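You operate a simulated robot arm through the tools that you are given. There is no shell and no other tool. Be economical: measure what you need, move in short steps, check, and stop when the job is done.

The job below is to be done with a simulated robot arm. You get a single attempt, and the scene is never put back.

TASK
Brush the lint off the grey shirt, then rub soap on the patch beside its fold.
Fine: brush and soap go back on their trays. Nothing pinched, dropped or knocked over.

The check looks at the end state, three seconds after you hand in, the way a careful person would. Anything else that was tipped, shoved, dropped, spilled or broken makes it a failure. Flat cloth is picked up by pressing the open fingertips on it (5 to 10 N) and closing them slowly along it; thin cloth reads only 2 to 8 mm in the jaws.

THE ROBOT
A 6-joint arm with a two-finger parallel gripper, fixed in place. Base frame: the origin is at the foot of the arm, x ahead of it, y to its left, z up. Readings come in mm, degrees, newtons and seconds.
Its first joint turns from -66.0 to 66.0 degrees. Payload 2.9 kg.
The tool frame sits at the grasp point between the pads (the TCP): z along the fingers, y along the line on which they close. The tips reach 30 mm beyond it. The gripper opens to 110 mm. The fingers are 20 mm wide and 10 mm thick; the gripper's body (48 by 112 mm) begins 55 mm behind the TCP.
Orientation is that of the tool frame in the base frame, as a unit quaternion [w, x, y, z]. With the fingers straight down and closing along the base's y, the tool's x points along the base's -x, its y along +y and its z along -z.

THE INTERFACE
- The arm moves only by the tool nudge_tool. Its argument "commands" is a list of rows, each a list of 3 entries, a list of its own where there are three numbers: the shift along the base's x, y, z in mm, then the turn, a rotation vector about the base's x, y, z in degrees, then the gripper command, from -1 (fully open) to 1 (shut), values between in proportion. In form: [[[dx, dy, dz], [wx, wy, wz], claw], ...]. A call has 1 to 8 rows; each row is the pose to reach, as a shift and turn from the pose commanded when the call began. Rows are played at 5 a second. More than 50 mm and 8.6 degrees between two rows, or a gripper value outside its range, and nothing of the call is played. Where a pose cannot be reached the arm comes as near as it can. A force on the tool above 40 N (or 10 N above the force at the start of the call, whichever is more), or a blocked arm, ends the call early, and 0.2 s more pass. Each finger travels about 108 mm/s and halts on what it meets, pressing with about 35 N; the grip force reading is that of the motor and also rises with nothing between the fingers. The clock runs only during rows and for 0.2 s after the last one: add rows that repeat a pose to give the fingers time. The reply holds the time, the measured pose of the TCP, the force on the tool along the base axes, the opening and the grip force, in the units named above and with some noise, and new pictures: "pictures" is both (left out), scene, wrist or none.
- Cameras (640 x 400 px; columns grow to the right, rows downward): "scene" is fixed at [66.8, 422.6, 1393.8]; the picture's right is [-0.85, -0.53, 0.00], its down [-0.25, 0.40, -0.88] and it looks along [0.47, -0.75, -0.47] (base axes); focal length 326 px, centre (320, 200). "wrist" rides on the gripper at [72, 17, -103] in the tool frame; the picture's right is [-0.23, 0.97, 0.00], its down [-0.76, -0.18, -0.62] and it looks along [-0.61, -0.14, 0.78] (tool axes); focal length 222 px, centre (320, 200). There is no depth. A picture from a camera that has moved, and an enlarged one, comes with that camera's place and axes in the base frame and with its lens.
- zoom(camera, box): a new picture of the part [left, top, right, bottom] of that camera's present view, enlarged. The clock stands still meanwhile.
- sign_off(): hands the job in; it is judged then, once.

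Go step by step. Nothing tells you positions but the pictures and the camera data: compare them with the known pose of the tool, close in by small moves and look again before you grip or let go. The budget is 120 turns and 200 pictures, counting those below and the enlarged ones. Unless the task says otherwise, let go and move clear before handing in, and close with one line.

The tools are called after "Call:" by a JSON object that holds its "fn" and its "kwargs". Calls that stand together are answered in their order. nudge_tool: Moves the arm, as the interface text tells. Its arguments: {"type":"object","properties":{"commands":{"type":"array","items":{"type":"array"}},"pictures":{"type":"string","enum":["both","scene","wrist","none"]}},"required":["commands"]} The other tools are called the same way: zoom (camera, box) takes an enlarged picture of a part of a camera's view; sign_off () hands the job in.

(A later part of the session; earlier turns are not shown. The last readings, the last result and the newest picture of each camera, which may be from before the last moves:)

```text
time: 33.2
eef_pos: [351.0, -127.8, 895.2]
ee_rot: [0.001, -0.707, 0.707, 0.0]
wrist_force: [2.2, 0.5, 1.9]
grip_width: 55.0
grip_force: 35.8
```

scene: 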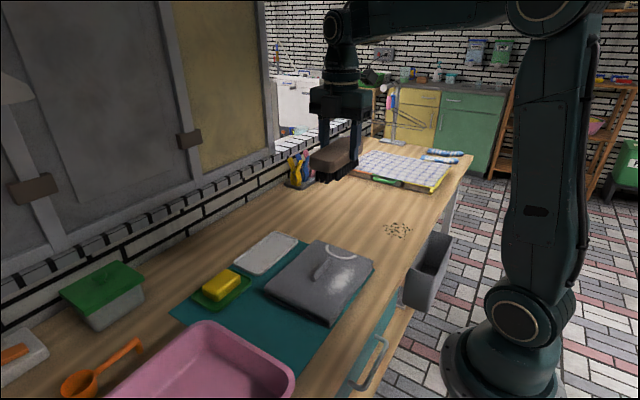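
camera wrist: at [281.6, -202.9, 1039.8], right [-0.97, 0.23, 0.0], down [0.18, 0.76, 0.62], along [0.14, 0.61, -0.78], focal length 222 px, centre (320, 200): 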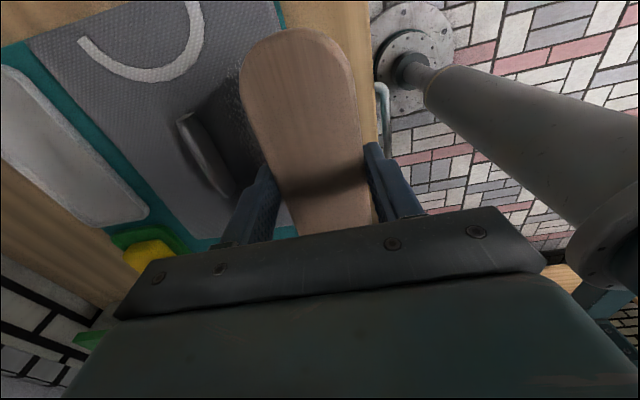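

Light contact is confirmed at about 3 N. I'll press slightly more and complete the stroke.

Call:
{"fn": "nudge_tool", "kwargs": {"commands": [[[-6, 0, -0.6], [0, 0, 0], 0.6], [[-12, 0, -0.6], [0, 0, 0], 0.6]], "pictures": "none"}}

Call:
{"fn": "nudge_tool", "kwargs": {"commands": [[[-8, 0, 0], [0, 0, 0], 0.6], [[-16, 0, 0], [0, 0, 0], 0.6], [[-24, 0, 0], [0, 0, 0], 0.6], [[-32, 0, 0], [0, 0, 0], 0.6], [[-32, -20, 40], [0, 0, 0], 0.6], [[-32, -60, 70], [0, 0, 0], 0.6], [[-32, -60, 70], [0, 0, 0], 0.6]], "pictures": "none"}}

Call:
{"fn": "zoom", "kwargs": {"camera": "scene", "box": [260, 225, 390, 330]}}

```text
time: 33.8
eef_pos: [340.5, -129.4, 895.2]
ee_rot: [0.001, -0.707, 0.707, -0.001]
wrist_force: [6.9, 0.4, 11.7]
grip_width: 55.1
grip_force: 35.5
```

```text
time: 35.4
eef_pos: [304.5, -190.1, 962.3]
ee_rot: [0.001, 0.707, -0.707, -0.001]
wrist_force: [0.1, 0.3, -1.7]
grip_width: 55.3
grip_force: 35.6
```

```text
3.81 times, centred on (325, 278) of scene
camera zoom: at [66.8, 422.6, 1393.8], right [-0.85, -0.53, 0.0], down [-0.25, 0.4, -0.88], along [0.47, -0.75, -0.47], focal length 1241 px, centre (301, -95)
```

zoom: 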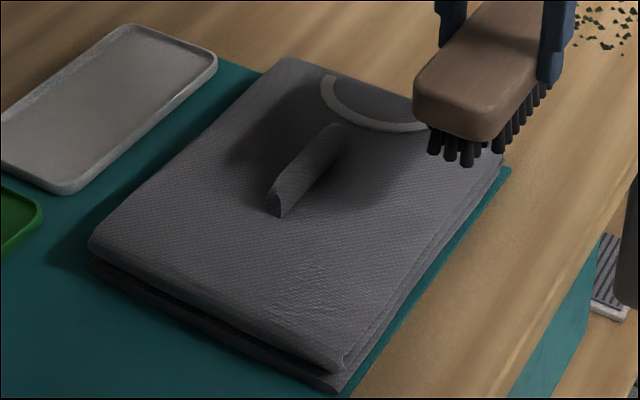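

Much cleaner. I'll rise out of the light to confirm.

Call:
{"fn": "nudge_tool", "kwargs": {"commands": [[[10, -10, 40], [0, 0, 0], 0.6], [[20, -17, 80], [0, 0, 0], 0.6], [[23, -17, 83], [0, 0, 0], 0.6]], "pictures": "none"}}

Call:
{"fn": "zoom", "kwargs": {"camera": "scene", "box": [260, 225, 390, 330]}}

```text
time: 36.2
eef_pos: [330.8, -206.2, 1048.2]
ee_rot: [0.0, 0.707, -0.707, 0.0]
wrist_force: [-0.7, -0.9, -0.9]
grip_width: 55.3
grip_force: 35.3
```

```text
3.81 times, centred on (325, 278) of scene
camera zoom: at [66.8, 422.6, 1393.8], right [-0.85, -0.53, 0.0], down [-0.25, 0.4, -0.88], along [0.47, -0.75, -0.47], focal length 1241 px, centre (301, -95)
```

zoom: 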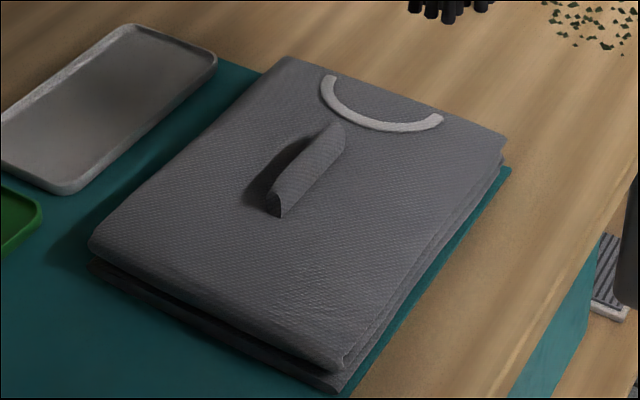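

The lint is off, and the only patch left is the dark one beside the fold. Now the brush goes back to its tray, moving in at z≈950.

Call:
{"fn": "nudge_tool", "kwargs": {"commands": [[[35, 8, -20], [0, 0, 0], 0.6], [[75, 16, -45], [0, 0, 0], 0.6], [[115, 24, -70], [0, 0, 0], 0.6], [[155, 32, -90], [0, 0, 0], 0.6], [[195, 40, -96], [0, 0, -1], 0.6], [[235, 50, -96], [0, 0, -2], 0.6], [[258, 56, -96], [0, 0, -3], 0.6], [[258, 56, -96], [0, 0, -3], 0.6]]}}

```text
time: 38.0
eef_pos: [587.6, -149.6, 953.0]
ee_rot: [0.001, -0.689, 0.725, -0.001]
wrist_force: [0.3, -0.1, -0.6]
grip_width: 55.1
grip_force: 35.0
camera wrist: at [566.4, -220.4, 1056.4], right [-0.96, 0.28, 0.0], down [0.22, 0.75, 0.62], along [0.17, 0.6, -0.78], focal length 222 px, centre (320, 200)
```

scene: 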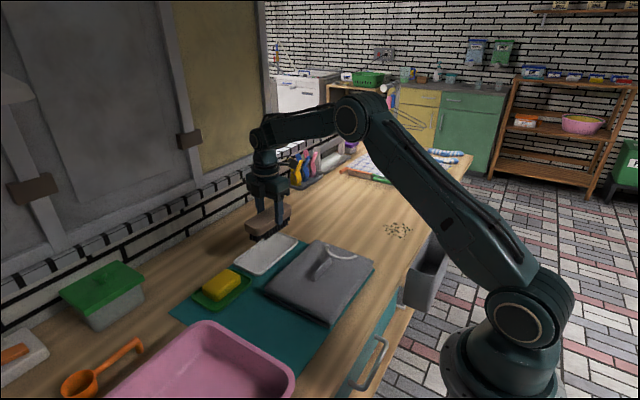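
wrist: 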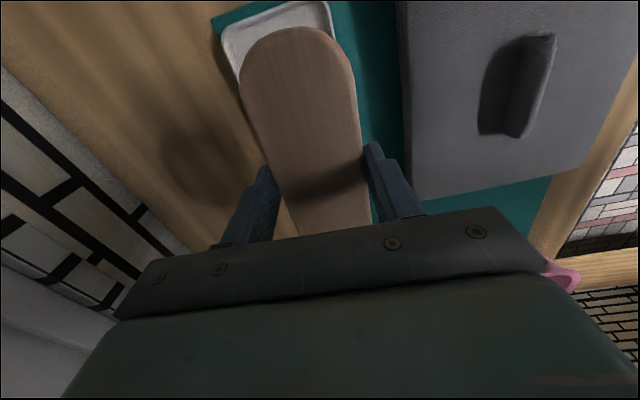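

The arm is on the good branch now. I'll line up at (608,-147) and lower.

Call:
{"fn": "nudge_tool", "kwargs": {"commands": [[[12, 1, -15], [0, 0, 0], 0.6], [[20, 2, -35], [0, 0, 0], 0.6], [[20, 2, -60], [0, 0, 0], 0.6], [[20, 2, -73], [0, 0, 0], 0.6], [[20, 2, -73], [0, 0, 0], 0.6]], "pictures": "wrist"}}

Call:
{"fn": "zoom", "kwargs": {"camera": "scene", "box": [200, 190, 320, 290]}}

```text
time: 39.2
eef_pos: [605.7, -148.5, 876.3]
ee_rot: [0.0, -0.688, 0.726, 0.001]
wrist_force: [0.0, 0.2, -1.1]
grip_width: 55.3
grip_force: 34.8
camera wrist: at [585.6, -220.7, 981.5], right [-0.96, 0.28, 0.0], down [0.22, 0.75, 0.62], along [0.17, 0.6, -0.78], focal length 222 px, centre (320, 200)
```

wrist: 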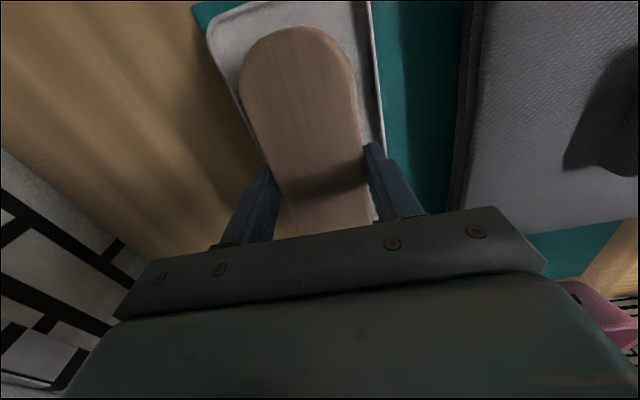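

```text
4.00 times, centred on (260, 240) of scene
camera zoom: at [66.8, 422.6, 1393.8], right [-0.85, -0.53, 0.0], down [-0.25, 0.4, -0.88], along [0.47, -0.75, -0.47], focal length 1303 px, centre (560, 40)
```

zoom: 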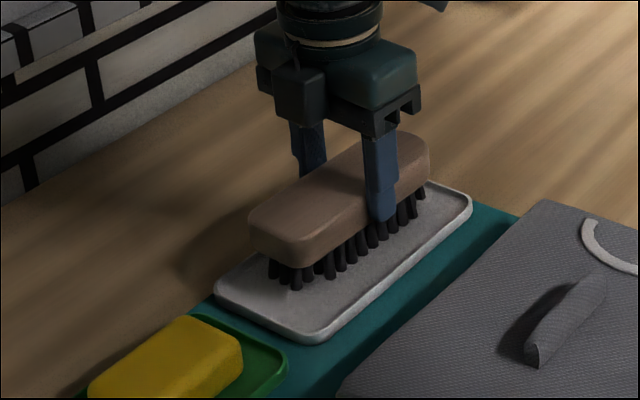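

The brush is aligned over its tray. I'll lower in small steps to contact.

Call:
{"fn": "nudge_tool", "kwargs": {"commands": [[[0, 0, -4], [0, 0, 0], 0.6], [[0, 0, -7], [0, 0, 0], 0.6], [[0, 0, -7], [0, 0, 0], 0.6]], "pictures": "none"}}

Call:
{"fn": "nudge_tool", "kwargs": {"commands": [[[0, 0, -1.5], [0, 0, 0], 0.6], [[0, 0, -1.5], [0, 0, 0], 0.6]], "pictures": "none"}}

Call:
{"fn": "nudge_tool", "kwargs": {"commands": [[[0, 0, -1.5], [0, 0, 0], 0.6], [[0, 0, -1.5], [0, 0, 0], 0.6]], "pictures": "none"}}

```text
time: 40.0
eef_pos: [607.0, -148.6, 870.9]
ee_rot: [0.0, -0.689, 0.725, 0.0]
wrist_force: [-0.3, -0.1, -2.5]
grip_width: 55.1
grip_force: 35.0
```

```text
time: 40.6
eef_pos: [607.4, -148.0, 869.0]
ee_rot: [0.0, -0.688, 0.726, -0.001]
wrist_force: [-0.1, 0.5, -1.6]
grip_width: 55.2
grip_force: 34.8
```

```text
time: 41.2
eef_pos: [607.7, -148.8, 868.0]
ee_rot: [0.0, -0.688, 0.725, 0.0]
wrist_force: [1.2, -0.4, -1.3]
grip_width: 55.2
grip_force: 35.3
```

Call:
{"fn": "nudge_tool", "kwargs": {"commands": [[[0, 0, -1], [0, 0, 0], 0.6], [[0, 0, -1], [0, 0, 0], 0.6]], "pictures": "none"}}

Call:
{"fn": "nudge_tool", "kwargs": {"commands": [[[0, 0, -1], [0, 0, 0], 0.6], [[0, 0, -1], [0, 0, 0], 0.6]], "pictures": "none"}}

```text
time: 41.8
eef_pos: [607.5, -147.9, 867.0]
ee_rot: [0.001, -0.689, 0.725, 0.0]
wrist_force: [-0.1, -0.5, -1.9]
grip_width: 55.2
grip_force: 35.1
```

```text
time: 42.4
eef_pos: [607.3, -147.5, 865.6]
ee_rot: [0.0, -0.688, 0.725, 0.0]
wrist_force: [-1.1, -1.3, 4.7]
grip_width: 55.3
grip_force: 35.0
```

The brush is touching its tray. I'll open gently, rise straight up and check.

Call:
{"fn": "nudge_tool", "kwargs": {"commands": [[[0, 0, 0], [0, 0, 0], 0.0], [[0, 0, 0], [0, 0, 0], -0.1], [[0, 0, 0], [0, 0, 0], -0.3], [[0, 0, 0], [0, 0, 0], -0.6], [[0, 0, 20], [0, 0, 0], -0.6], [[0, 0, 50], [0, 0, 0], -0.6], [[-8, 0, 85], [0, 0, 0], -0.6], [[-8, 0, 85], [0, 0, 0], -0.6]]}}

Call:
{"fn": "zoom", "kwargs": {"camera": "scene", "box": [170, 220, 310, 320]}}

```text
time: 44.2
eef_pos: [597.7, -148.8, 951.5]
ee_rot: [0.001, -0.688, 0.726, 0.0]
wrist_force: [-0.3, -0.3, -0.2]
grip_width: 88.2
grip_force: 0.1
camera wrist: at [576.6, -219.5, 1055.3], right [-0.96, 0.28, 0.0], down [0.22, 0.75, 0.62], along [0.17, 0.6, -0.78], focal length 222 px, centre (320, 200)
```

scene: 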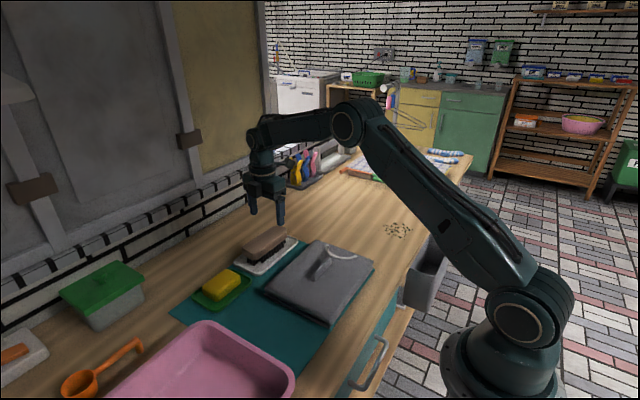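
wrist: 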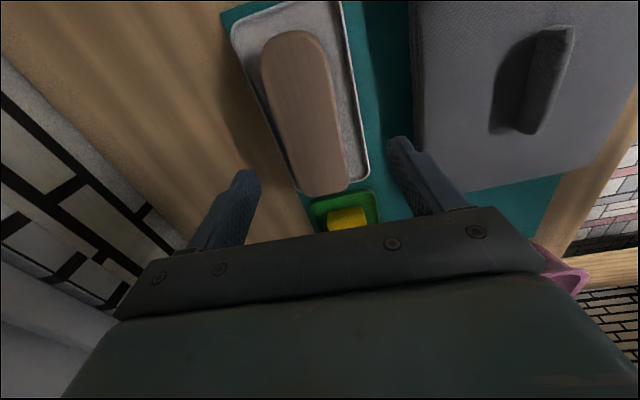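

```text
4.00 times, centred on (240, 270) of scene
camera zoom: at [66.8, 422.6, 1393.8], right [-0.85, -0.53, 0.0], down [-0.25, 0.4, -0.88], along [0.47, -0.75, -0.47], focal length 1303 px, centre (640, -80)
```

zoom: 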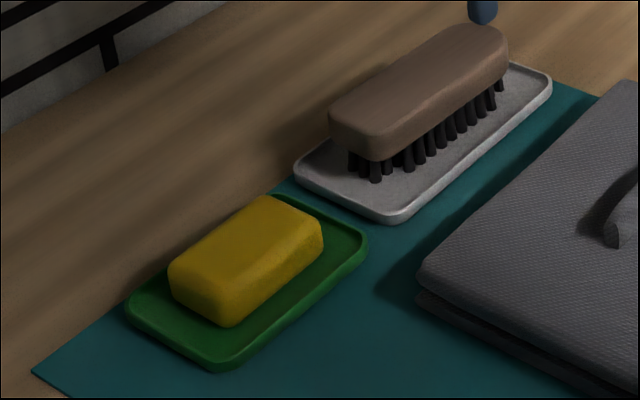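

The brush is back on its tray. The soap is about 58×80 mm, centred near (602,30); I'll grip it by its ends so no finger sits next to the fold, turning the gripper back by about 89° while moving above it.

Call:
{"fn": "nudge_tool", "kwargs": {"commands": [[[-5, 20, 5], [0, 0, -8], -1], [[-10, 40, 10], [0, 0, -16], -1], [[-15, 60, 10], [0, 0, -24], -1], [[-20, 80, 10], [0, 0, -32], -1], [[-20, 100, 10], [0, 0, -40], -1], [[-20, 120, 10], [0, 0, -45], -1]], "pictures": "none"}}

Call:
{"fn": "nudge_tool", "kwargs": {"commands": [[[0, 10, 0], [0, 0, -8], -1], [[0, 20, 0], [0, 0, -16], -1], [[0, 30, 0], [0, 0, -24], -1], [[0, 40, 0], [0, 0, -32], -1], [[0, 50, 0], [0, 0, -40], -1], [[0, 58, 0], [0, 0, -44], -1], [[0, 58, 0], [0, 0, -44], -1]]}}

```text
time: 45.6
eef_pos: [579.1, -27.9, 960.4]
ee_rot: [0.0, -0.358, 0.934, -0.001]
wrist_force: [0.1, 0.8, -0.2]
grip_width: 110.2
grip_force: 0.0
```

```text
time: 47.2
eef_pos: [580.1, 30.9, 961.7]
ee_rot: [0.0, 0.019, 1.0, 0.0]
wrist_force: [-0.3, -0.3, 0.6]
grip_width: 110.3
grip_force: 0.0
camera wrist: at [507.8, 50.3, 1065.0], right [0.26, 0.96, 0.0], down [0.75, -0.21, 0.62], along [0.6, -0.16, -0.78], focal length 222 px, centre (320, 200)
```

scene: 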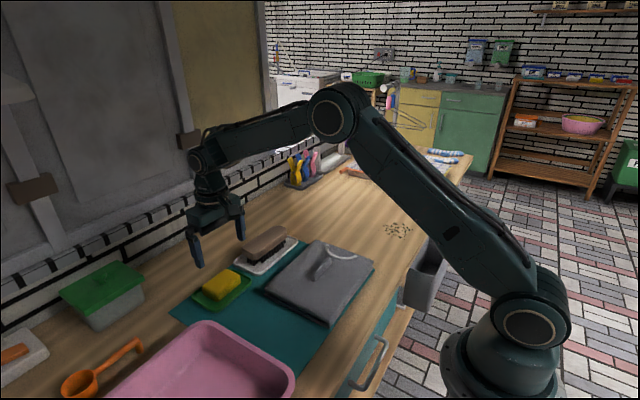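
wrist: 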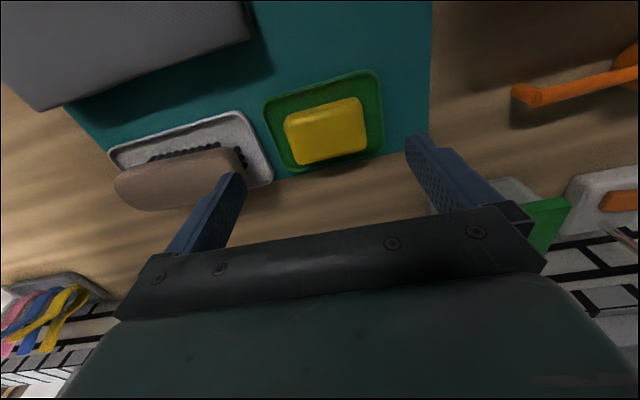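

The soap top centre is near (593,34,845), about 78 mm long. I'll centre over it and lower part way.

Call:
{"fn": "nudge_tool", "kwargs": {"commands": [[[8, 2, -20], [0, 0, 0], -1], [[13, 3, -45], [0, 0, 0], -1], [[13, 3, -70], [0, 0, 0], -1], [[13, 3, -70], [0, 0, 0], -1]], "pictures": "wrist"}}

Call:
{"fn": "zoom", "kwargs": {"camera": "scene", "box": [160, 200, 300, 320]}}

```text
time: 48.2
eef_pos: [591.3, 34.5, 892.0]
ee_rot: [0.001, 0.017, 1.0, 0.0]
wrist_force: [-0.1, 0.1, 0.4]
grip_width: 109.9
grip_force: 0.1
camera wrist: at [519.7, 54.4, 995.7], right [0.26, 0.97, 0.0], down [0.75, -0.2, 0.62], along [0.6, -0.16, -0.78], focal length 222 px, centre (320, 200)
```

wrist: 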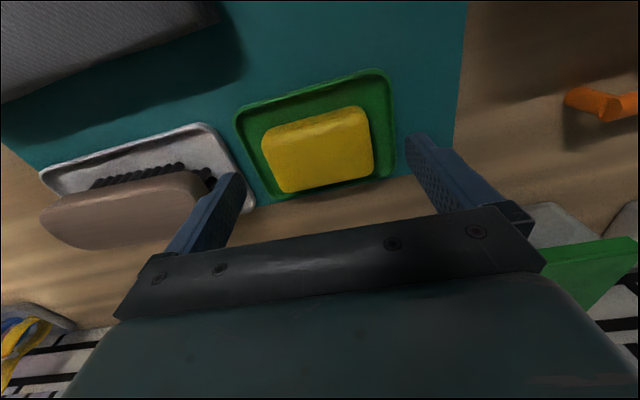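

```text
3.33 times, centred on (230, 260) of scene
camera zoom: at [66.8, 422.6, 1393.8], right [-0.85, -0.53, 0.0], down [-0.25, 0.4, -0.88], along [0.47, -0.75, -0.47], focal length 1086 px, centre (620, 0)
```

zoom: 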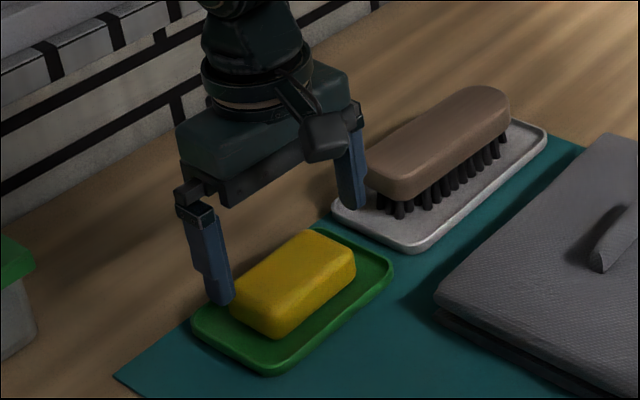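

Centring agrees. I'll lower to TCP z≈854 so the tips pass the soap's mid-height but stay above the tray rim.

Call:
{"fn": "nudge_tool", "kwargs": {"commands": [[[2, 0, -15], [0, 0, 0], -1], [[3, 0, -30], [0, 0, 0], -1], [[3, 0, -38], [0, 0, 0], -1], [[3, 0, -38], [0, 0, 0], -1]], "pictures": "wrist"}}

Call:
{"fn": "zoom", "kwargs": {"camera": "scene", "box": [160, 220, 280, 320]}}

```text
time: 49.2
eef_pos: [595.4, 34.3, 853.2]
ee_rot: [0.001, 0.017, 1.0, 0.0]
wrist_force: [-1.0, -0.2, 0.1]
grip_width: 110.0
grip_force: 0.1
camera wrist: at [523.2, 53.7, 957.4], right [0.26, 0.97, 0.0], down [0.76, -0.2, 0.62], along [0.6, -0.16, -0.78], focal length 222 px, centre (320, 200)
```

wrist: 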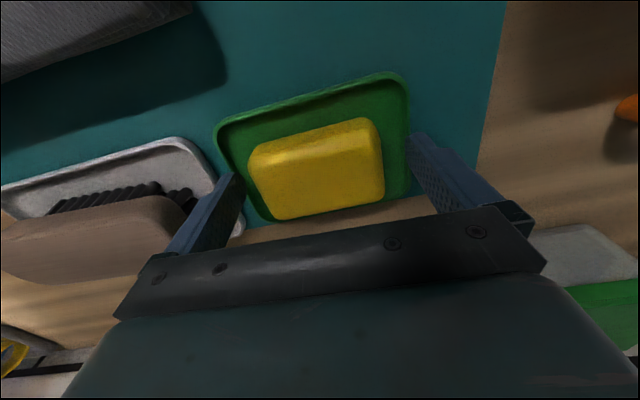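

```text
4.00 times, centred on (220, 270) of scene
camera zoom: at [66.8, 422.6, 1393.8], right [-0.85, -0.53, 0.0], down [-0.25, 0.4, -0.88], along [0.47, -0.75, -0.47], focal length 1303 px, centre (720, -80)
```

zoom: 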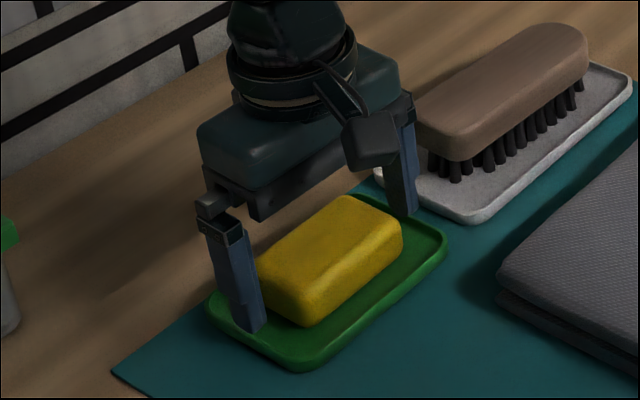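

The tips are placed at both soap ends. I'll close gently.

Call:
{"fn": "nudge_tool", "kwargs": {"commands": [[[0, 0, 0], [0, 0, 0], -0.7], [[0, 0, 0], [0, 0, 0], -0.5], [[0, 0, 0], [0, 0, 0], -0.4], [[0, 0, 0], [0, 0, 0], -0.3], [[0, 0, 0], [0, 0, 0], -0.1], [[0, 0, 0], [0, 0, 0], 0.2], [[0, 0, 0], [0, 0, 0], 0.2]], "pictures": "wrist"}}

Call:
{"fn": "zoom", "kwargs": {"camera": "scene", "box": [160, 220, 280, 320]}}

```text
time: 50.8
eef_pos: [595.8, 34.2, 853.9]
ee_rot: [0.001, 0.018, 1.0, 0.0]
wrist_force: [0.6, 0.6, -0.7]
grip_width: 84.2
grip_force: 34.9
camera wrist: at [523.2, 53.6, 957.6], right [0.26, 0.97, 0.0], down [0.76, -0.2, 0.62], along [0.6, -0.16, -0.78], focal length 222 px, centre (320, 200)
```

wrist: 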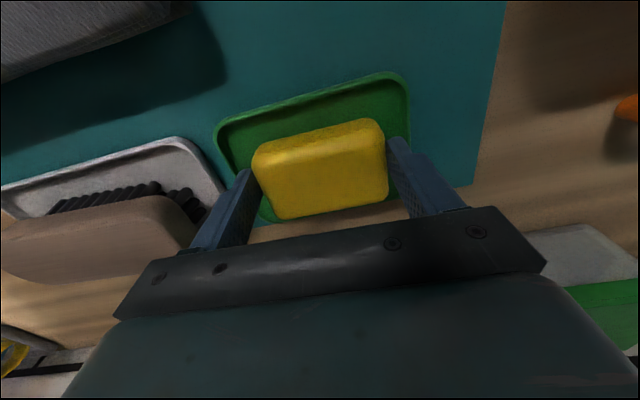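

```text
4.00 times, centred on (220, 270) of scene
camera zoom: at [66.8, 422.6, 1393.8], right [-0.85, -0.53, 0.0], down [-0.25, 0.4, -0.88], along [0.47, -0.75, -0.47], focal length 1303 px, centre (720, -80)
```

zoom: 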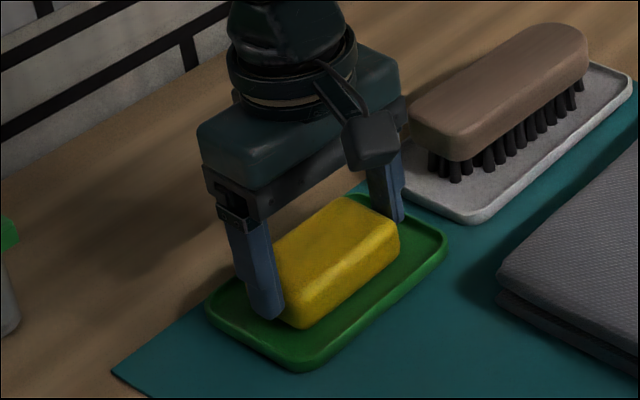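

The soap is held at 84 mm. I'll lift it, then carry it in over the patch with plenty of clearance over the fold.

Call:
{"fn": "nudge_tool", "kwargs": {"commands": [[[0, 0, 15], [0, 0, 0], 0.2], [[0, 0, 45], [0, 0, 0], 0.2], [[-20, 0, 85], [0, 0, 0], 0.2], [[-50, -25, 90], [0, 0, 1], 0.2], [[-80, -60, 90], [0, 0, 2], 0.2], [[-110, -100, 90], [0, 0, 2], 0.2], [[-135, -140, 90], [0, 0, 2], 0.2], [[-138, -158, 90], [0, 0, 2], 0.2]]}}

Call:
{"fn": "zoom", "kwargs": {"camera": "scene", "box": [240, 190, 380, 310]}}

```text
time: 52.6
eef_pos: [456.5, -123.9, 942.6]
ee_rot: [0.0, -0.001, 1.0, 0.0]
wrist_force: [-0.9, -0.9, -1.0]
grip_width: 84.8
grip_force: 35.0
camera wrist: at [383.7, -107.7, 1046.3], right [0.23, 0.97, 0.0], down [0.76, -0.18, 0.62], along [0.61, -0.14, -0.78], focal length 222 px, centre (320, 200)
```

scene: 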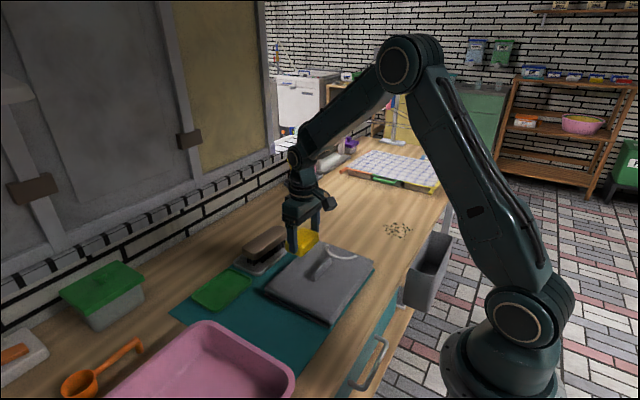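
wrist: 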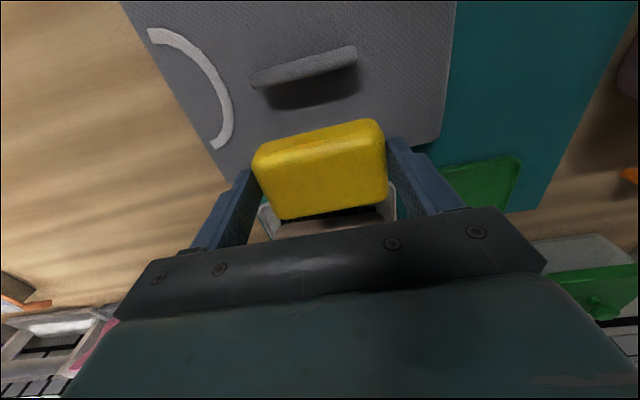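

```text
3.33 times, centred on (310, 250) of scene
camera zoom: at [66.8, 422.6, 1393.8], right [-0.85, -0.53, 0.0], down [-0.25, 0.4, -0.88], along [0.47, -0.75, -0.47], focal length 1086 px, centre (353, 33)
```

zoom: 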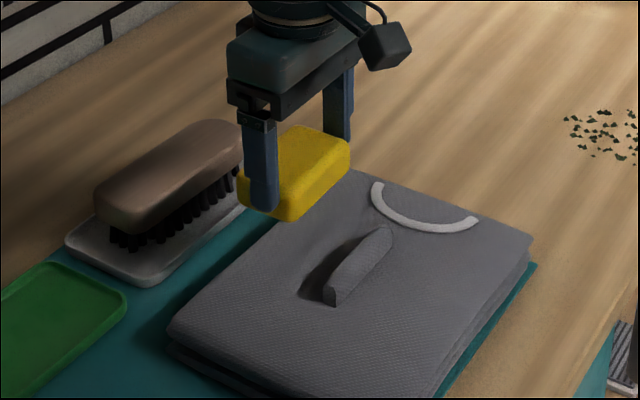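

The view shows the patch just ahead of the soap, centred at y≈-123. I'll lower at x≈455, clear of the fold, then slide toward it once in contact.

Call:
{"fn": "nudge_tool", "kwargs": {"commands": [[[-1, 0, -18], [0, 0, 0], 0.2], [[-1, 0, -36], [0, 0, 0], 0.2], [[-1, 0, -53], [0, 0, 0], 0.2], [[-1, 0, -53], [0, 0, 0], 0.2]], "pictures": "wrist"}}

Call:
{"fn": "zoom", "kwargs": {"camera": "scene", "box": [260, 210, 380, 310]}}

```text
time: 53.6
eef_pos: [456.6, -125.7, 890.5]
ee_rot: [0.0, 0.0, 1.0, 0.0]
wrist_force: [-0.2, 0.2, -1.8]
grip_width: 84.4
grip_force: 35.0
camera wrist: at [383.4, -108.5, 994.9], right [0.23, 0.97, 0.0], down [0.76, -0.18, 0.62], along [0.61, -0.14, -0.78], focal length 222 px, centre (320, 200)
```

wrist: 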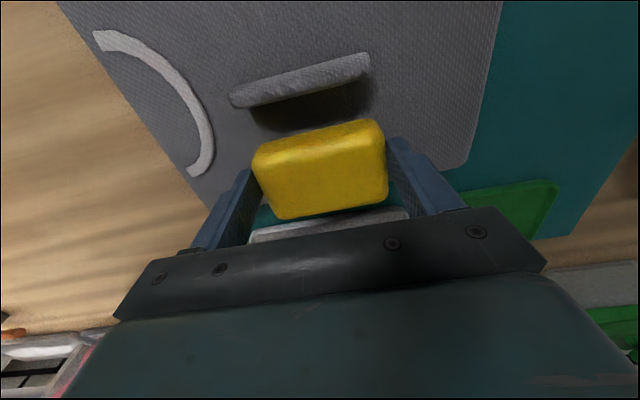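

```text
4.00 times, centred on (320, 260) of scene
camera zoom: at [66.8, 422.6, 1393.8], right [-0.85, -0.53, 0.0], down [-0.25, 0.4, -0.88], along [0.47, -0.75, -0.47], focal length 1303 px, centre (320, -40)
```

zoom: 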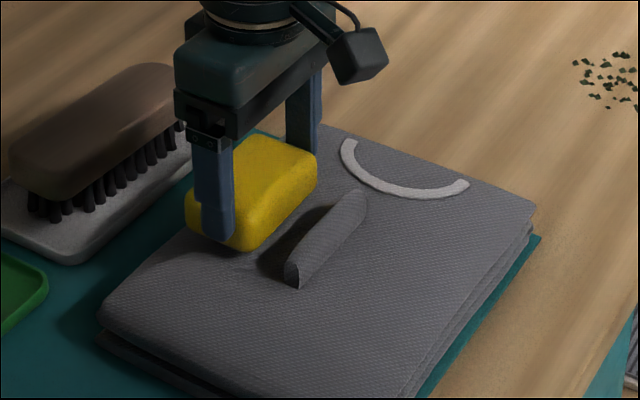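

Nearly down. I'll step to contact.

Call:
{"fn": "nudge_tool", "kwargs": {"commands": [[[0, 0, -4], [0, 0, 0], 0.2], [[0, 0, -4], [0, 0, 0], 0.2]], "pictures": "none"}}

Call:
{"fn": "nudge_tool", "kwargs": {"commands": [[[0, 0, -2], [0, 0, 0], 0.2], [[0, 0, -2], [0, 0, 0], 0.2]], "pictures": "none"}}

Call:
{"fn": "nudge_tool", "kwargs": {"commands": [[[0, 0, -1.5], [0, 0, 0], 0.2], [[0, 0, -1.5], [0, 0, 0], 0.2]], "pictures": "none"}}

```text
time: 54.2
eef_pos: [456.8, -124.6, 886.4]
ee_rot: [0.0, 0.001, 1.0, 0.0]
wrist_force: [0.2, 0.6, -1.3]
grip_width: 84.2
grip_force: 34.7
```

```text
time: 54.8
eef_pos: [455.7, -124.2, 884.8]
ee_rot: [0.0, 0.0, 1.0, 0.0]
wrist_force: [0.4, 0.4, -1.5]
grip_width: 84.3
grip_force: 35.0
```

```text
time: 55.4
eef_pos: [456.4, -123.4, 883.0]
ee_rot: [-0.001, 0.0, 1.0, 0.0]
wrist_force: [-0.1, 0.3, -2.0]
grip_width: 84.2
grip_force: 34.6
```

Call:
{"fn": "nudge_tool", "kwargs": {"commands": [[[0, 0, -1], [0, 0, 0], 0.2], [[0, 0, -1], [0, 0, 0], 0.2]], "pictures": "none"}}

Call:
{"fn": "nudge_tool", "kwargs": {"commands": [[[0, 0, -1], [0, 0, 0], 0.2], [[0, 0, -1], [0, 0, 0], 0.2]], "pictures": "none"}}

Call:
{"fn": "zoom", "kwargs": {"camera": "scene", "box": [270, 220, 370, 300]}}

```text
time: 56.0
eef_pos: [456.7, -124.1, 883.3]
ee_rot: [0.001, -0.001, 1.0, 0.0]
wrist_force: [-1.5, -0.3, 6.6]
grip_width: 84.2
grip_force: 34.6
```

```text
time: 56.6
eef_pos: [456.1, -125.1, 881.9]
ee_rot: [0.0, 0.0, 1.0, 0.0]
wrist_force: [-6.0, 0.2, 23.9]
grip_width: 84.3
grip_force: 35.5
```

```text
5.00 times, centred on (320, 260) of scene
camera zoom: at [66.3, 422.7, 1393.8], right [-0.85, -0.53, 0.0], down [-0.25, 0.4, -0.88], along [0.47, -0.75, -0.47], focal length 1629 px, centre (320, -100)
```

zoom: 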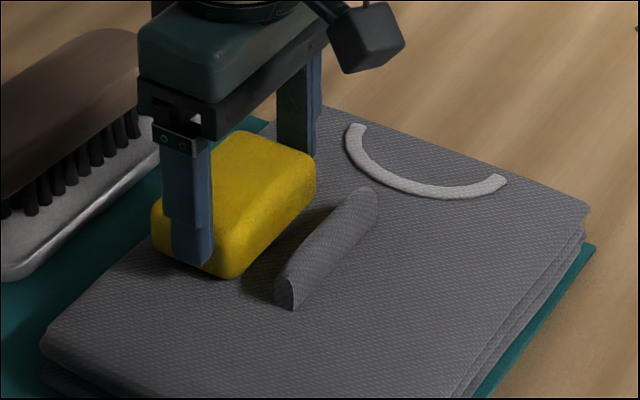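

I have firm contact. I'll ease to about 7 N and slide toward the fold in small steps.

Call:
{"fn": "nudge_tool", "kwargs": {"commands": [[[0, 0, 1], [0, 0, 0], 0.2], [[-2, 0, 1], [0, 0, 0], 0.2], [[-4, 0, 1], [0, 0, 0], 0.2], [[-6, 0, 1], [0, 0, 0], 0.2], [[-7, 0, 1], [0, 0, 0], 0.2]], "pictures": "wrist"}}

Call:
{"fn": "zoom", "kwargs": {"camera": "scene", "box": [270, 220, 370, 300]}}

```text
time: 57.8
eef_pos: [450.2, -124.8, 882.2]
ee_rot: [0.001, 0.0, 1.0, 0.0]
wrist_force: [7.1, 0.3, 14.1]
grip_width: 84.4
grip_force: 34.8
camera wrist: at [376.8, -108.2, 986.2], right [0.23, 0.97, 0.0], down [0.76, -0.18, 0.62], along [0.61, -0.14, -0.78], focal length 222 px, centre (320, 200)
```

wrist: 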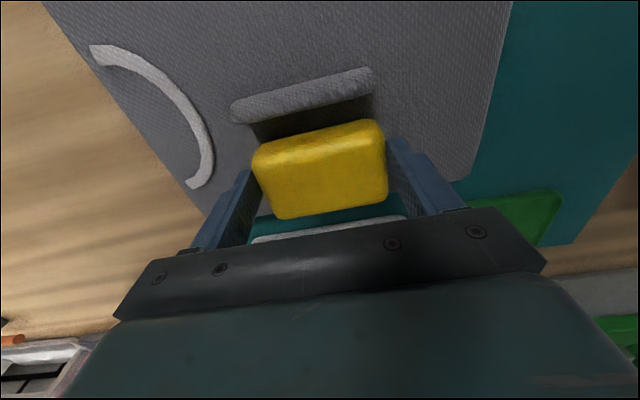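

```text
5.00 times, centred on (320, 260) of scene
camera zoom: at [66.8, 422.7, 1393.8], right [-0.85, -0.53, 0.0], down [-0.25, 0.4, -0.88], along [0.47, -0.75, -0.47], focal length 1629 px, centre (320, -100)
```

zoom: 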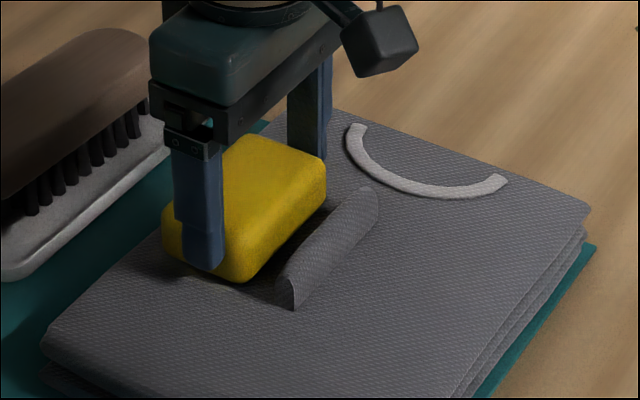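

The soap sits against the patch at about 14 N, just short of the fold. I'll rub along the fold in y and edge 3 mm closer.

Call:
{"fn": "nudge_tool", "kwargs": {"commands": [[[0, 6, 0.3], [0, 0, 0], 0.2], [[0, 12, 0.3], [0, 0, 0], 0.2], [[-1, 4, 0.3], [0, 0, 0], 0.2], [[-2, -4, 0.3], [0, 0, 0], 0.2], [[-2, -12, 0.3], [0, 0, 0], 0.2], [[-3, -4, 0.3], [0, 0, 0], 0.2], [[-3, 4, 0.3], [0, 0, 0], 0.2], [[-3, 8, 0.3], [0, 0, 0], 0.2]], "pictures": "none"}}

Call:
{"fn": "zoom", "kwargs": {"camera": "scene", "box": [270, 220, 370, 300]}}

```text
time: 59.6
eef_pos: [446.7, -117.5, 881.5]
ee_rot: [0.0, 0.001, 1.0, -0.001]
wrist_force: [-0.4, -8.4, 17.7]
grip_width: 84.1
grip_force: 34.9
```

```text
5.00 times, centred on (320, 260) of scene
camera zoom: at [66.5, 422.5, 1393.8], right [-0.85, -0.53, 0.0], down [-0.25, 0.4, -0.88], along [0.47, -0.75, -0.47], focal length 1629 px, centre (320, -100)
```

zoom: 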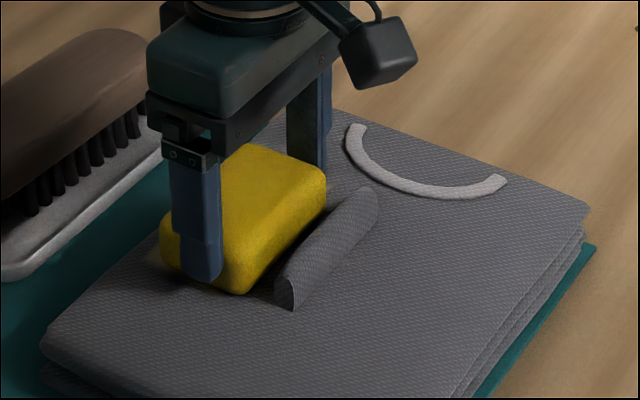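

Good contact and the shirt hasn't moved. One more rub slightly lighter, then I'll back off, lift and inspect.

Call:
{"fn": "nudge_tool", "kwargs": {"commands": [[[0, -8, 0.5], [0, 0, 0], 0.2], [[0, -16, 0.5], [0, 0, 0], 0.2], [[0, -22, 0.5], [0, 0, 0], 0.2], [[0, -14, 0.5], [0, 0, 0], 0.2], [[0, -6, 0.5], [0, 0, 0], 0.2], [[0, 2, 0.5], [0, 0, 0], 0.2], [[0, -6, 0.5], [0, 0, 0], 0.2], [[3, -8, 0.5], [0, 0, 0], 0.2]], "pictures": "none"}}

Call:
{"fn": "nudge_tool", "kwargs": {"commands": [[[4, 0, 8], [0, 0, 0], 0.2], [[8, 0, 40], [0, 0, 0], 0.2], [[20, 0, 60], [0, 0, 0], 0.2], [[50, 0, 70], [0, 0, 0], 0.2], [[80, 0, 90], [0, 0, 0], 0.2], [[80, 0, 90], [0, 0, 0], 0.2]], "pictures": "wrist"}}

Call:
{"fn": "zoom", "kwargs": {"camera": "scene", "box": [260, 225, 380, 325]}}

Call:
{"fn": "zoom", "kwargs": {"camera": "wrist", "box": [200, 0, 400, 125]}}

```text
time: 61.4
eef_pos: [448.5, -124.8, 882.4]
ee_rot: [0.0, 0.0, 1.0, 0.0]
wrist_force: [0.3, -0.4, -2.5]
grip_width: 84.4
grip_force: 35.1
```

```text
time: 62.8
eef_pos: [530.1, -125.8, 972.0]
ee_rot: [0.0, 0.0, 1.0, -0.001]
wrist_force: [0.0, -0.7, -0.7]
grip_width: 84.0
grip_force: 35.2
camera wrist: at [457.7, -109.4, 1075.9], right [0.23, 0.97, 0.0], down [0.76, -0.18, 0.62], along [0.61, -0.14, -0.78], focal length 222 px, centre (320, 200)
```

wrist: 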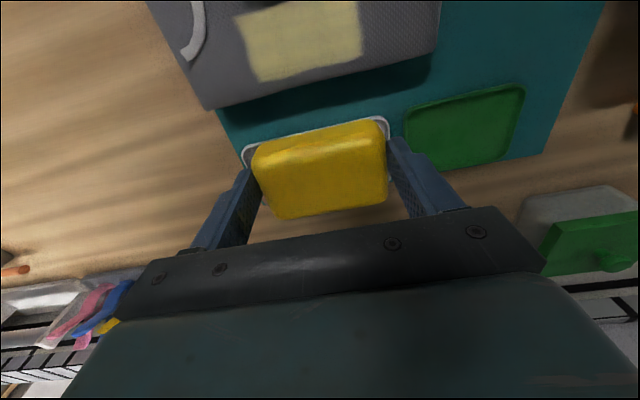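

```text
4.00 times, centred on (320, 275) of scene
camera zoom: at [66.8, 422.6, 1393.8], right [-0.85, -0.53, 0.0], down [-0.25, 0.4, -0.88], along [0.47, -0.75, -0.47], focal length 1303 px, centre (320, -100)
```

zoom: 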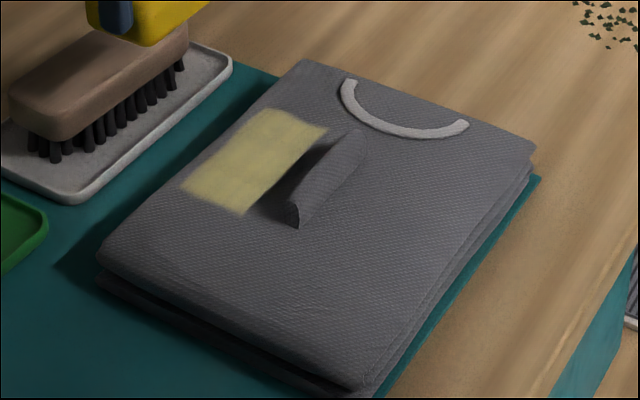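

```text
3.20 times, centred on (300, 62) of wrist
camera zoom: at [457.7, -109.4, 1075.9], right [0.23, 0.97, 0.0], down [0.76, -0.18, 0.62], along [0.61, -0.14, -0.78], focal length 711 px, centre (384, 640)
```

zoom: 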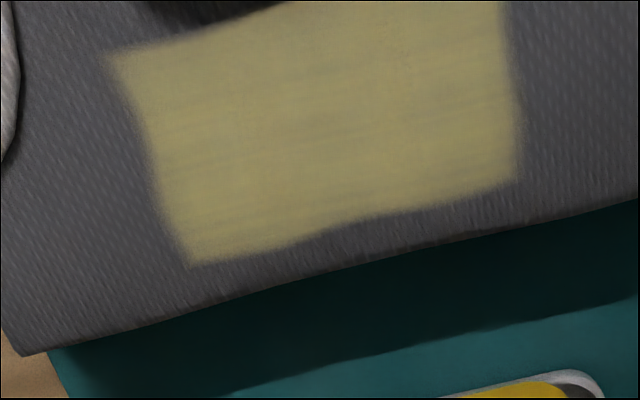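

The soap left a yellow mark, but it may stop short of the fold. I'll shift to look straight down on the strip in between.

Call:
{"fn": "nudge_tool", "kwargs": {"commands": [[[-15, 0, 15], [0, 0, 0], 0.2], [[-30, 0, 30], [0, 0, 0], 0.2], [[-30, 0, 30], [0, 0, 0], 0.2]], "pictures": "none"}}

Call:
{"fn": "zoom", "kwargs": {"camera": "wrist", "box": [200, 0, 400, 125]}}

Call:
{"fn": "zoom", "kwargs": {"camera": "scene", "box": [295, 245, 355, 295]}}

```text
time: 63.6
eef_pos: [500.2, -125.6, 1000.6]
ee_rot: [0.0, 0.0, 1.0, 0.001]
wrist_force: [-0.2, 0.9, -1.6]
grip_width: 84.3
grip_force: 35.5
```

```text
3.20 times, centred on (300, 62) of wrist
camera zoom: at [426.1, -109.2, 1105.6], right [0.23, 0.97, 0.0], down [0.76, -0.18, 0.62], along [0.61, -0.14, -0.78], focal length 711 px, centre (384, 640)
```

zoom: 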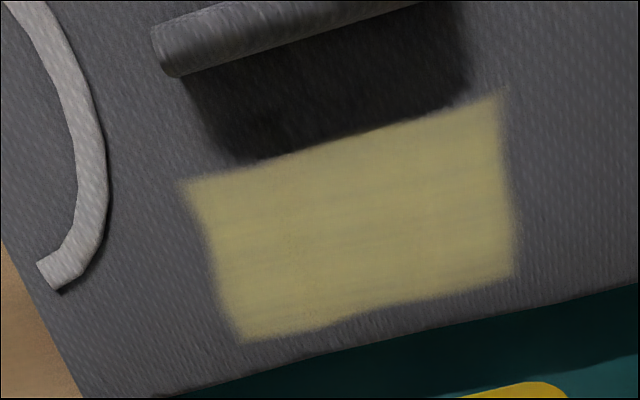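

```text
8.00 times, centred on (325, 270) of scene
camera zoom: at [66.8, 422.6, 1393.8], right [-0.85, -0.53, 0.0], down [-0.25, 0.4, -0.88], along [0.47, -0.75, -0.47], focal length 2606 px, centre (280, -360)
```

zoom: 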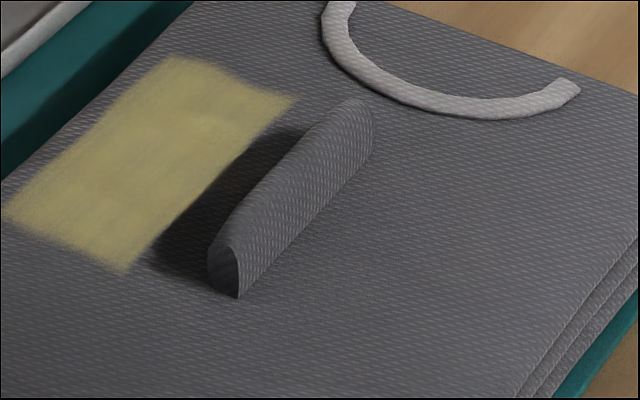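

The mark covers x≈439–489, while the dark strip against the fold (x≈414–439) is still bare. I'll zoom in hard to see the actual stain.

Call:
{"fn": "zoom", "kwargs": {"camera": "wrist", "box": [250, 0, 350, 60]}}

Call:
{"fn": "zoom", "kwargs": {"camera": "scene", "box": [310, 255, 340, 285]}}

```text
6.40 times, centred on (300, 30) of wrist
camera zoom: at [426.1, -109.2, 1105.6], right [0.23, 0.97, 0.0], down [0.76, -0.18, 0.62], along [0.61, -0.14, -0.78], focal length 1422 px, centre (448, 1288)
```

zoom: 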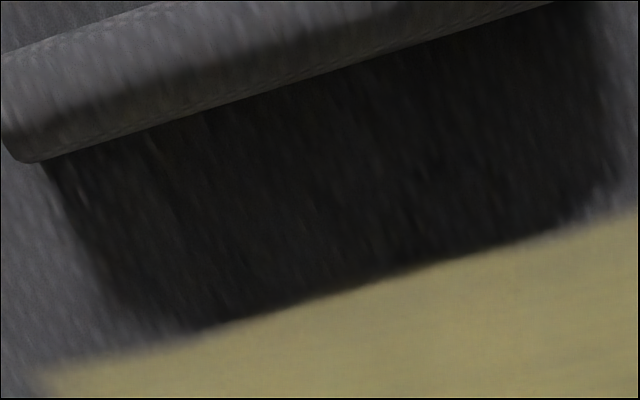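

```text
13.33 times, centred on (325, 270) of scene
camera zoom: at [66.8, 422.6, 1393.8], right [-0.85, -0.53, 0.0], down [-0.25, 0.4, -0.88], along [0.47, -0.75, -0.47], focal length 4344 px, centre (253, -733)
```

zoom: 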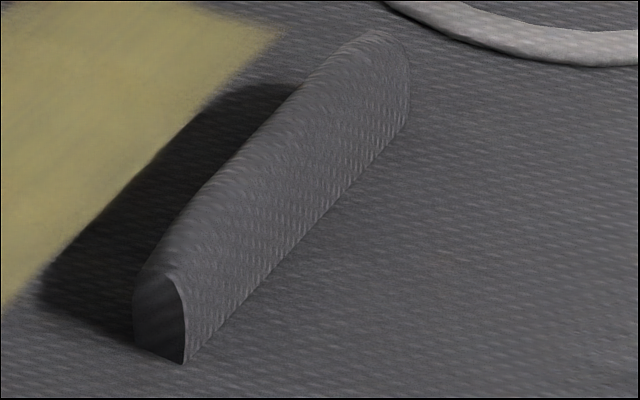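

The stain is in that dark strip, and the soap's rounded edge kept contact about 10 mm short of its side. I'll go back and slide closer, watching the side force as it nears the fold.

Call:
{"fn": "nudge_tool", "kwargs": {"commands": [[[-10, 0, -30], [0, 0, 0], 0.2], [[-25, 0, -60], [0, 0, 0], 0.2], [[-45, 0, -95], [0, 0, 0], 0.2], [[-48, 0, -112], [0, 0, 0], 0.2], [[-48, 0, -116], [0, 0, 0], 0.2], [[-48, 0, -117.5], [0, 0, 0], 0.2], [[-48, 0, -117.5], [0, 0, 0], 0.2]], "pictures": "none"}}

Call:
{"fn": "nudge_tool", "kwargs": {"commands": [[[-3, 0, -1], [0, 0, 0], 0.2], [[-6, 0, -1], [0, 0, 0], 0.2]], "pictures": "none"}}

Call:
{"fn": "nudge_tool", "kwargs": {"commands": [[[-2, 0, 0], [0, 0, 0], 0.2], [[-4, 0, 0], [0, 0, 0], 0.2]], "pictures": "wrist"}}

Call:
{"fn": "zoom", "kwargs": {"camera": "scene", "box": [280, 235, 350, 295]}}

```text
time: 65.2
eef_pos: [451.1, -126.2, 883.4]
ee_rot: [0.0, 0.001, 1.0, 0.0]
wrist_force: [0.4, 0.2, -0.6]
grip_width: 84.1
grip_force: 35.3
```

```text
time: 65.8
eef_pos: [444.6, -125.8, 884.4]
ee_rot: [0.0, 0.0, 1.0, 0.0]
wrist_force: [0.3, -0.1, -1.1]
grip_width: 84.3
grip_force: 35.3
```

```text
time: 66.4
eef_pos: [441.4, -126.0, 884.2]
ee_rot: [0.0, 0.001, 1.0, 0.0]
wrist_force: [-0.3, -0.5, -2.1]
grip_width: 84.5
grip_force: 34.8
camera wrist: at [368.0, -108.4, 988.6], right [0.23, 0.97, 0.0], down [0.76, -0.18, 0.62], along [0.61, -0.14, -0.78], focal length 222 px, centre (320, 200)
```

wrist: 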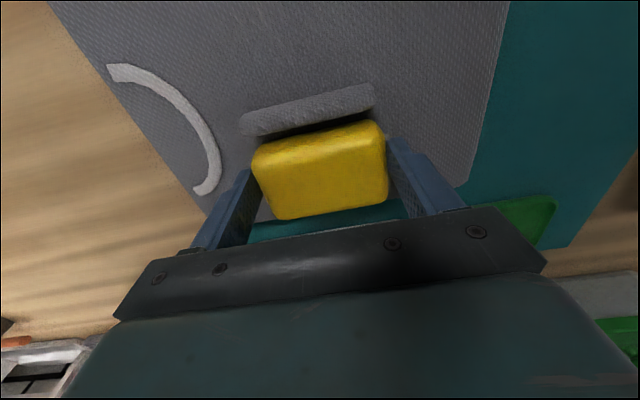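

```text
6.67 times, centred on (315, 265) of scene
camera zoom: at [66.8, 422.6, 1393.8], right [-0.85, -0.53, 0.0], down [-0.25, 0.4, -0.88], along [0.47, -0.75, -0.47], focal length 2172 px, centre (353, -233)
```

zoom: 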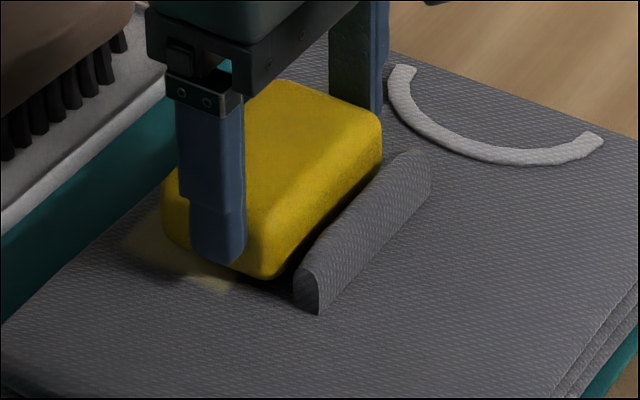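

I'm hovering about 1 mm up with a small gap to the fold. I'll move 4 mm closer, then press down.

Call:
{"fn": "nudge_tool", "kwargs": {"commands": [[[-2, 0, 0], [0, 0, 0], 0.2], [[-4, 0, 0], [0, 0, 0], 0.2], [[-4, 0, -1.2], [0, 0, 0], 0.2], [[-4, 0, -1.2], [0, 0, 0], 0.2]], "pictures": "none"}}

Call:
{"fn": "nudge_tool", "kwargs": {"commands": [[[0, 0, -1], [0, 0, 0], 0.2], [[0, 0, -1], [0, 0, 0], 0.2]], "pictures": "none"}}

Call:
{"fn": "zoom", "kwargs": {"camera": "scene", "box": [280, 235, 350, 295]}}

```text
time: 67.4
eef_pos: [437.3, -125.5, 883.5]
ee_rot: [-0.001, 0.0, 1.0, 0.0]
wrist_force: [-1.1, 0.6, -1.9]
grip_width: 84.5
grip_force: 35.2
```

```text
time: 68.0
eef_pos: [436.9, -124.4, 881.9]
ee_rot: [-0.001, -0.001, 1.0, 0.0]
wrist_force: [-0.5, 0.1, -1.7]
grip_width: 84.1
grip_force: 35.2
```

```text
6.67 times, centred on (315, 265) of scene
camera zoom: at [66.8, 422.6, 1393.8], right [-0.85, -0.53, 0.0], down [-0.25, 0.4, -0.88], along [0.47, -0.75, -0.47], focal length 2172 px, centre (353, -233)
```

zoom: 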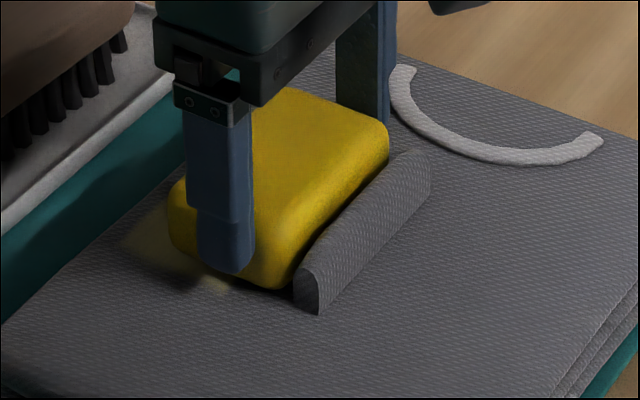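

The soap is right beside the fold without pushing it. I'll press down further.

Call:
{"fn": "nudge_tool", "kwargs": {"commands": [[[0, 0, -0.8], [0, 0, 0], 0.2], [[0, 0, -0.8], [0, 0, 0], 0.2]], "pictures": "none"}}

Call:
{"fn": "nudge_tool", "kwargs": {"commands": [[[0, 0, -0.6], [0, 0, 0], 0.2], [[0, 0, -0.6], [0, 0, 0], 0.2]], "pictures": "none"}}

```text
time: 68.6
eef_pos: [436.2, -124.0, 881.8]
ee_rot: [0.0, 0.0, 1.0, 0.0]
wrist_force: [-0.4, -2.2, 4.6]
grip_width: 84.0
grip_force: 34.4
```

```text
time: 69.2
eef_pos: [437.6, -125.3, 882.6]
ee_rot: [0.001, 0.0, 1.0, 0.0]
wrist_force: [-4.4, -0.3, 18.8]
grip_width: 84.2
grip_force: 35.3
```

I have contact at about 20 N. I'll ease slightly and rub along the fold, creeping 2 mm closer.

Call:
{"fn": "nudge_tool", "kwargs": {"commands": [[[0, 5, 0.4], [0, 0, 0], 0.2], [[0, 10, 0.4], [0, 0, 0], 0.2], [[0, 3, 0.4], [0, 0, 0], 0.2], [[-1, -4, 0.4], [0, 0, 0], 0.2], [[-1, -11, 0.4], [0, 0, 0], 0.2], [[-2, -4, 0.4], [0, 0, 0], 0.2], [[-2, 3, 0.4], [0, 0, 0], 0.2], [[-2, 9, 0.4], [0, 0, 0], 0.2]], "pictures": "none"}}

Call:
{"fn": "zoom", "kwargs": {"camera": "scene", "box": [280, 235, 350, 295]}}

```text
time: 71.0
eef_pos: [433.8, -116.4, 881.6]
ee_rot: [-0.001, 0.001, 1.0, 0.0]
wrist_force: [1.0, -3.7, 5.5]
grip_width: 84.1
grip_force: 35.0
```

```text
6.67 times, centred on (315, 265) of scene
camera zoom: at [66.7, 422.5, 1393.8], right [-0.85, -0.53, 0.0], down [-0.25, 0.4, -0.88], along [0.47, -0.75, -0.47], focal length 2172 px, centre (353, -233)
```

zoom: 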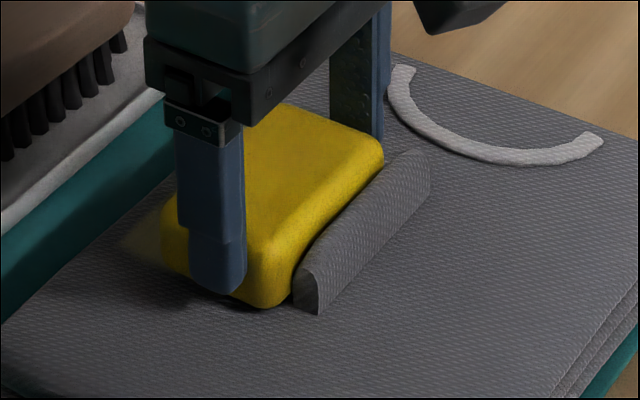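

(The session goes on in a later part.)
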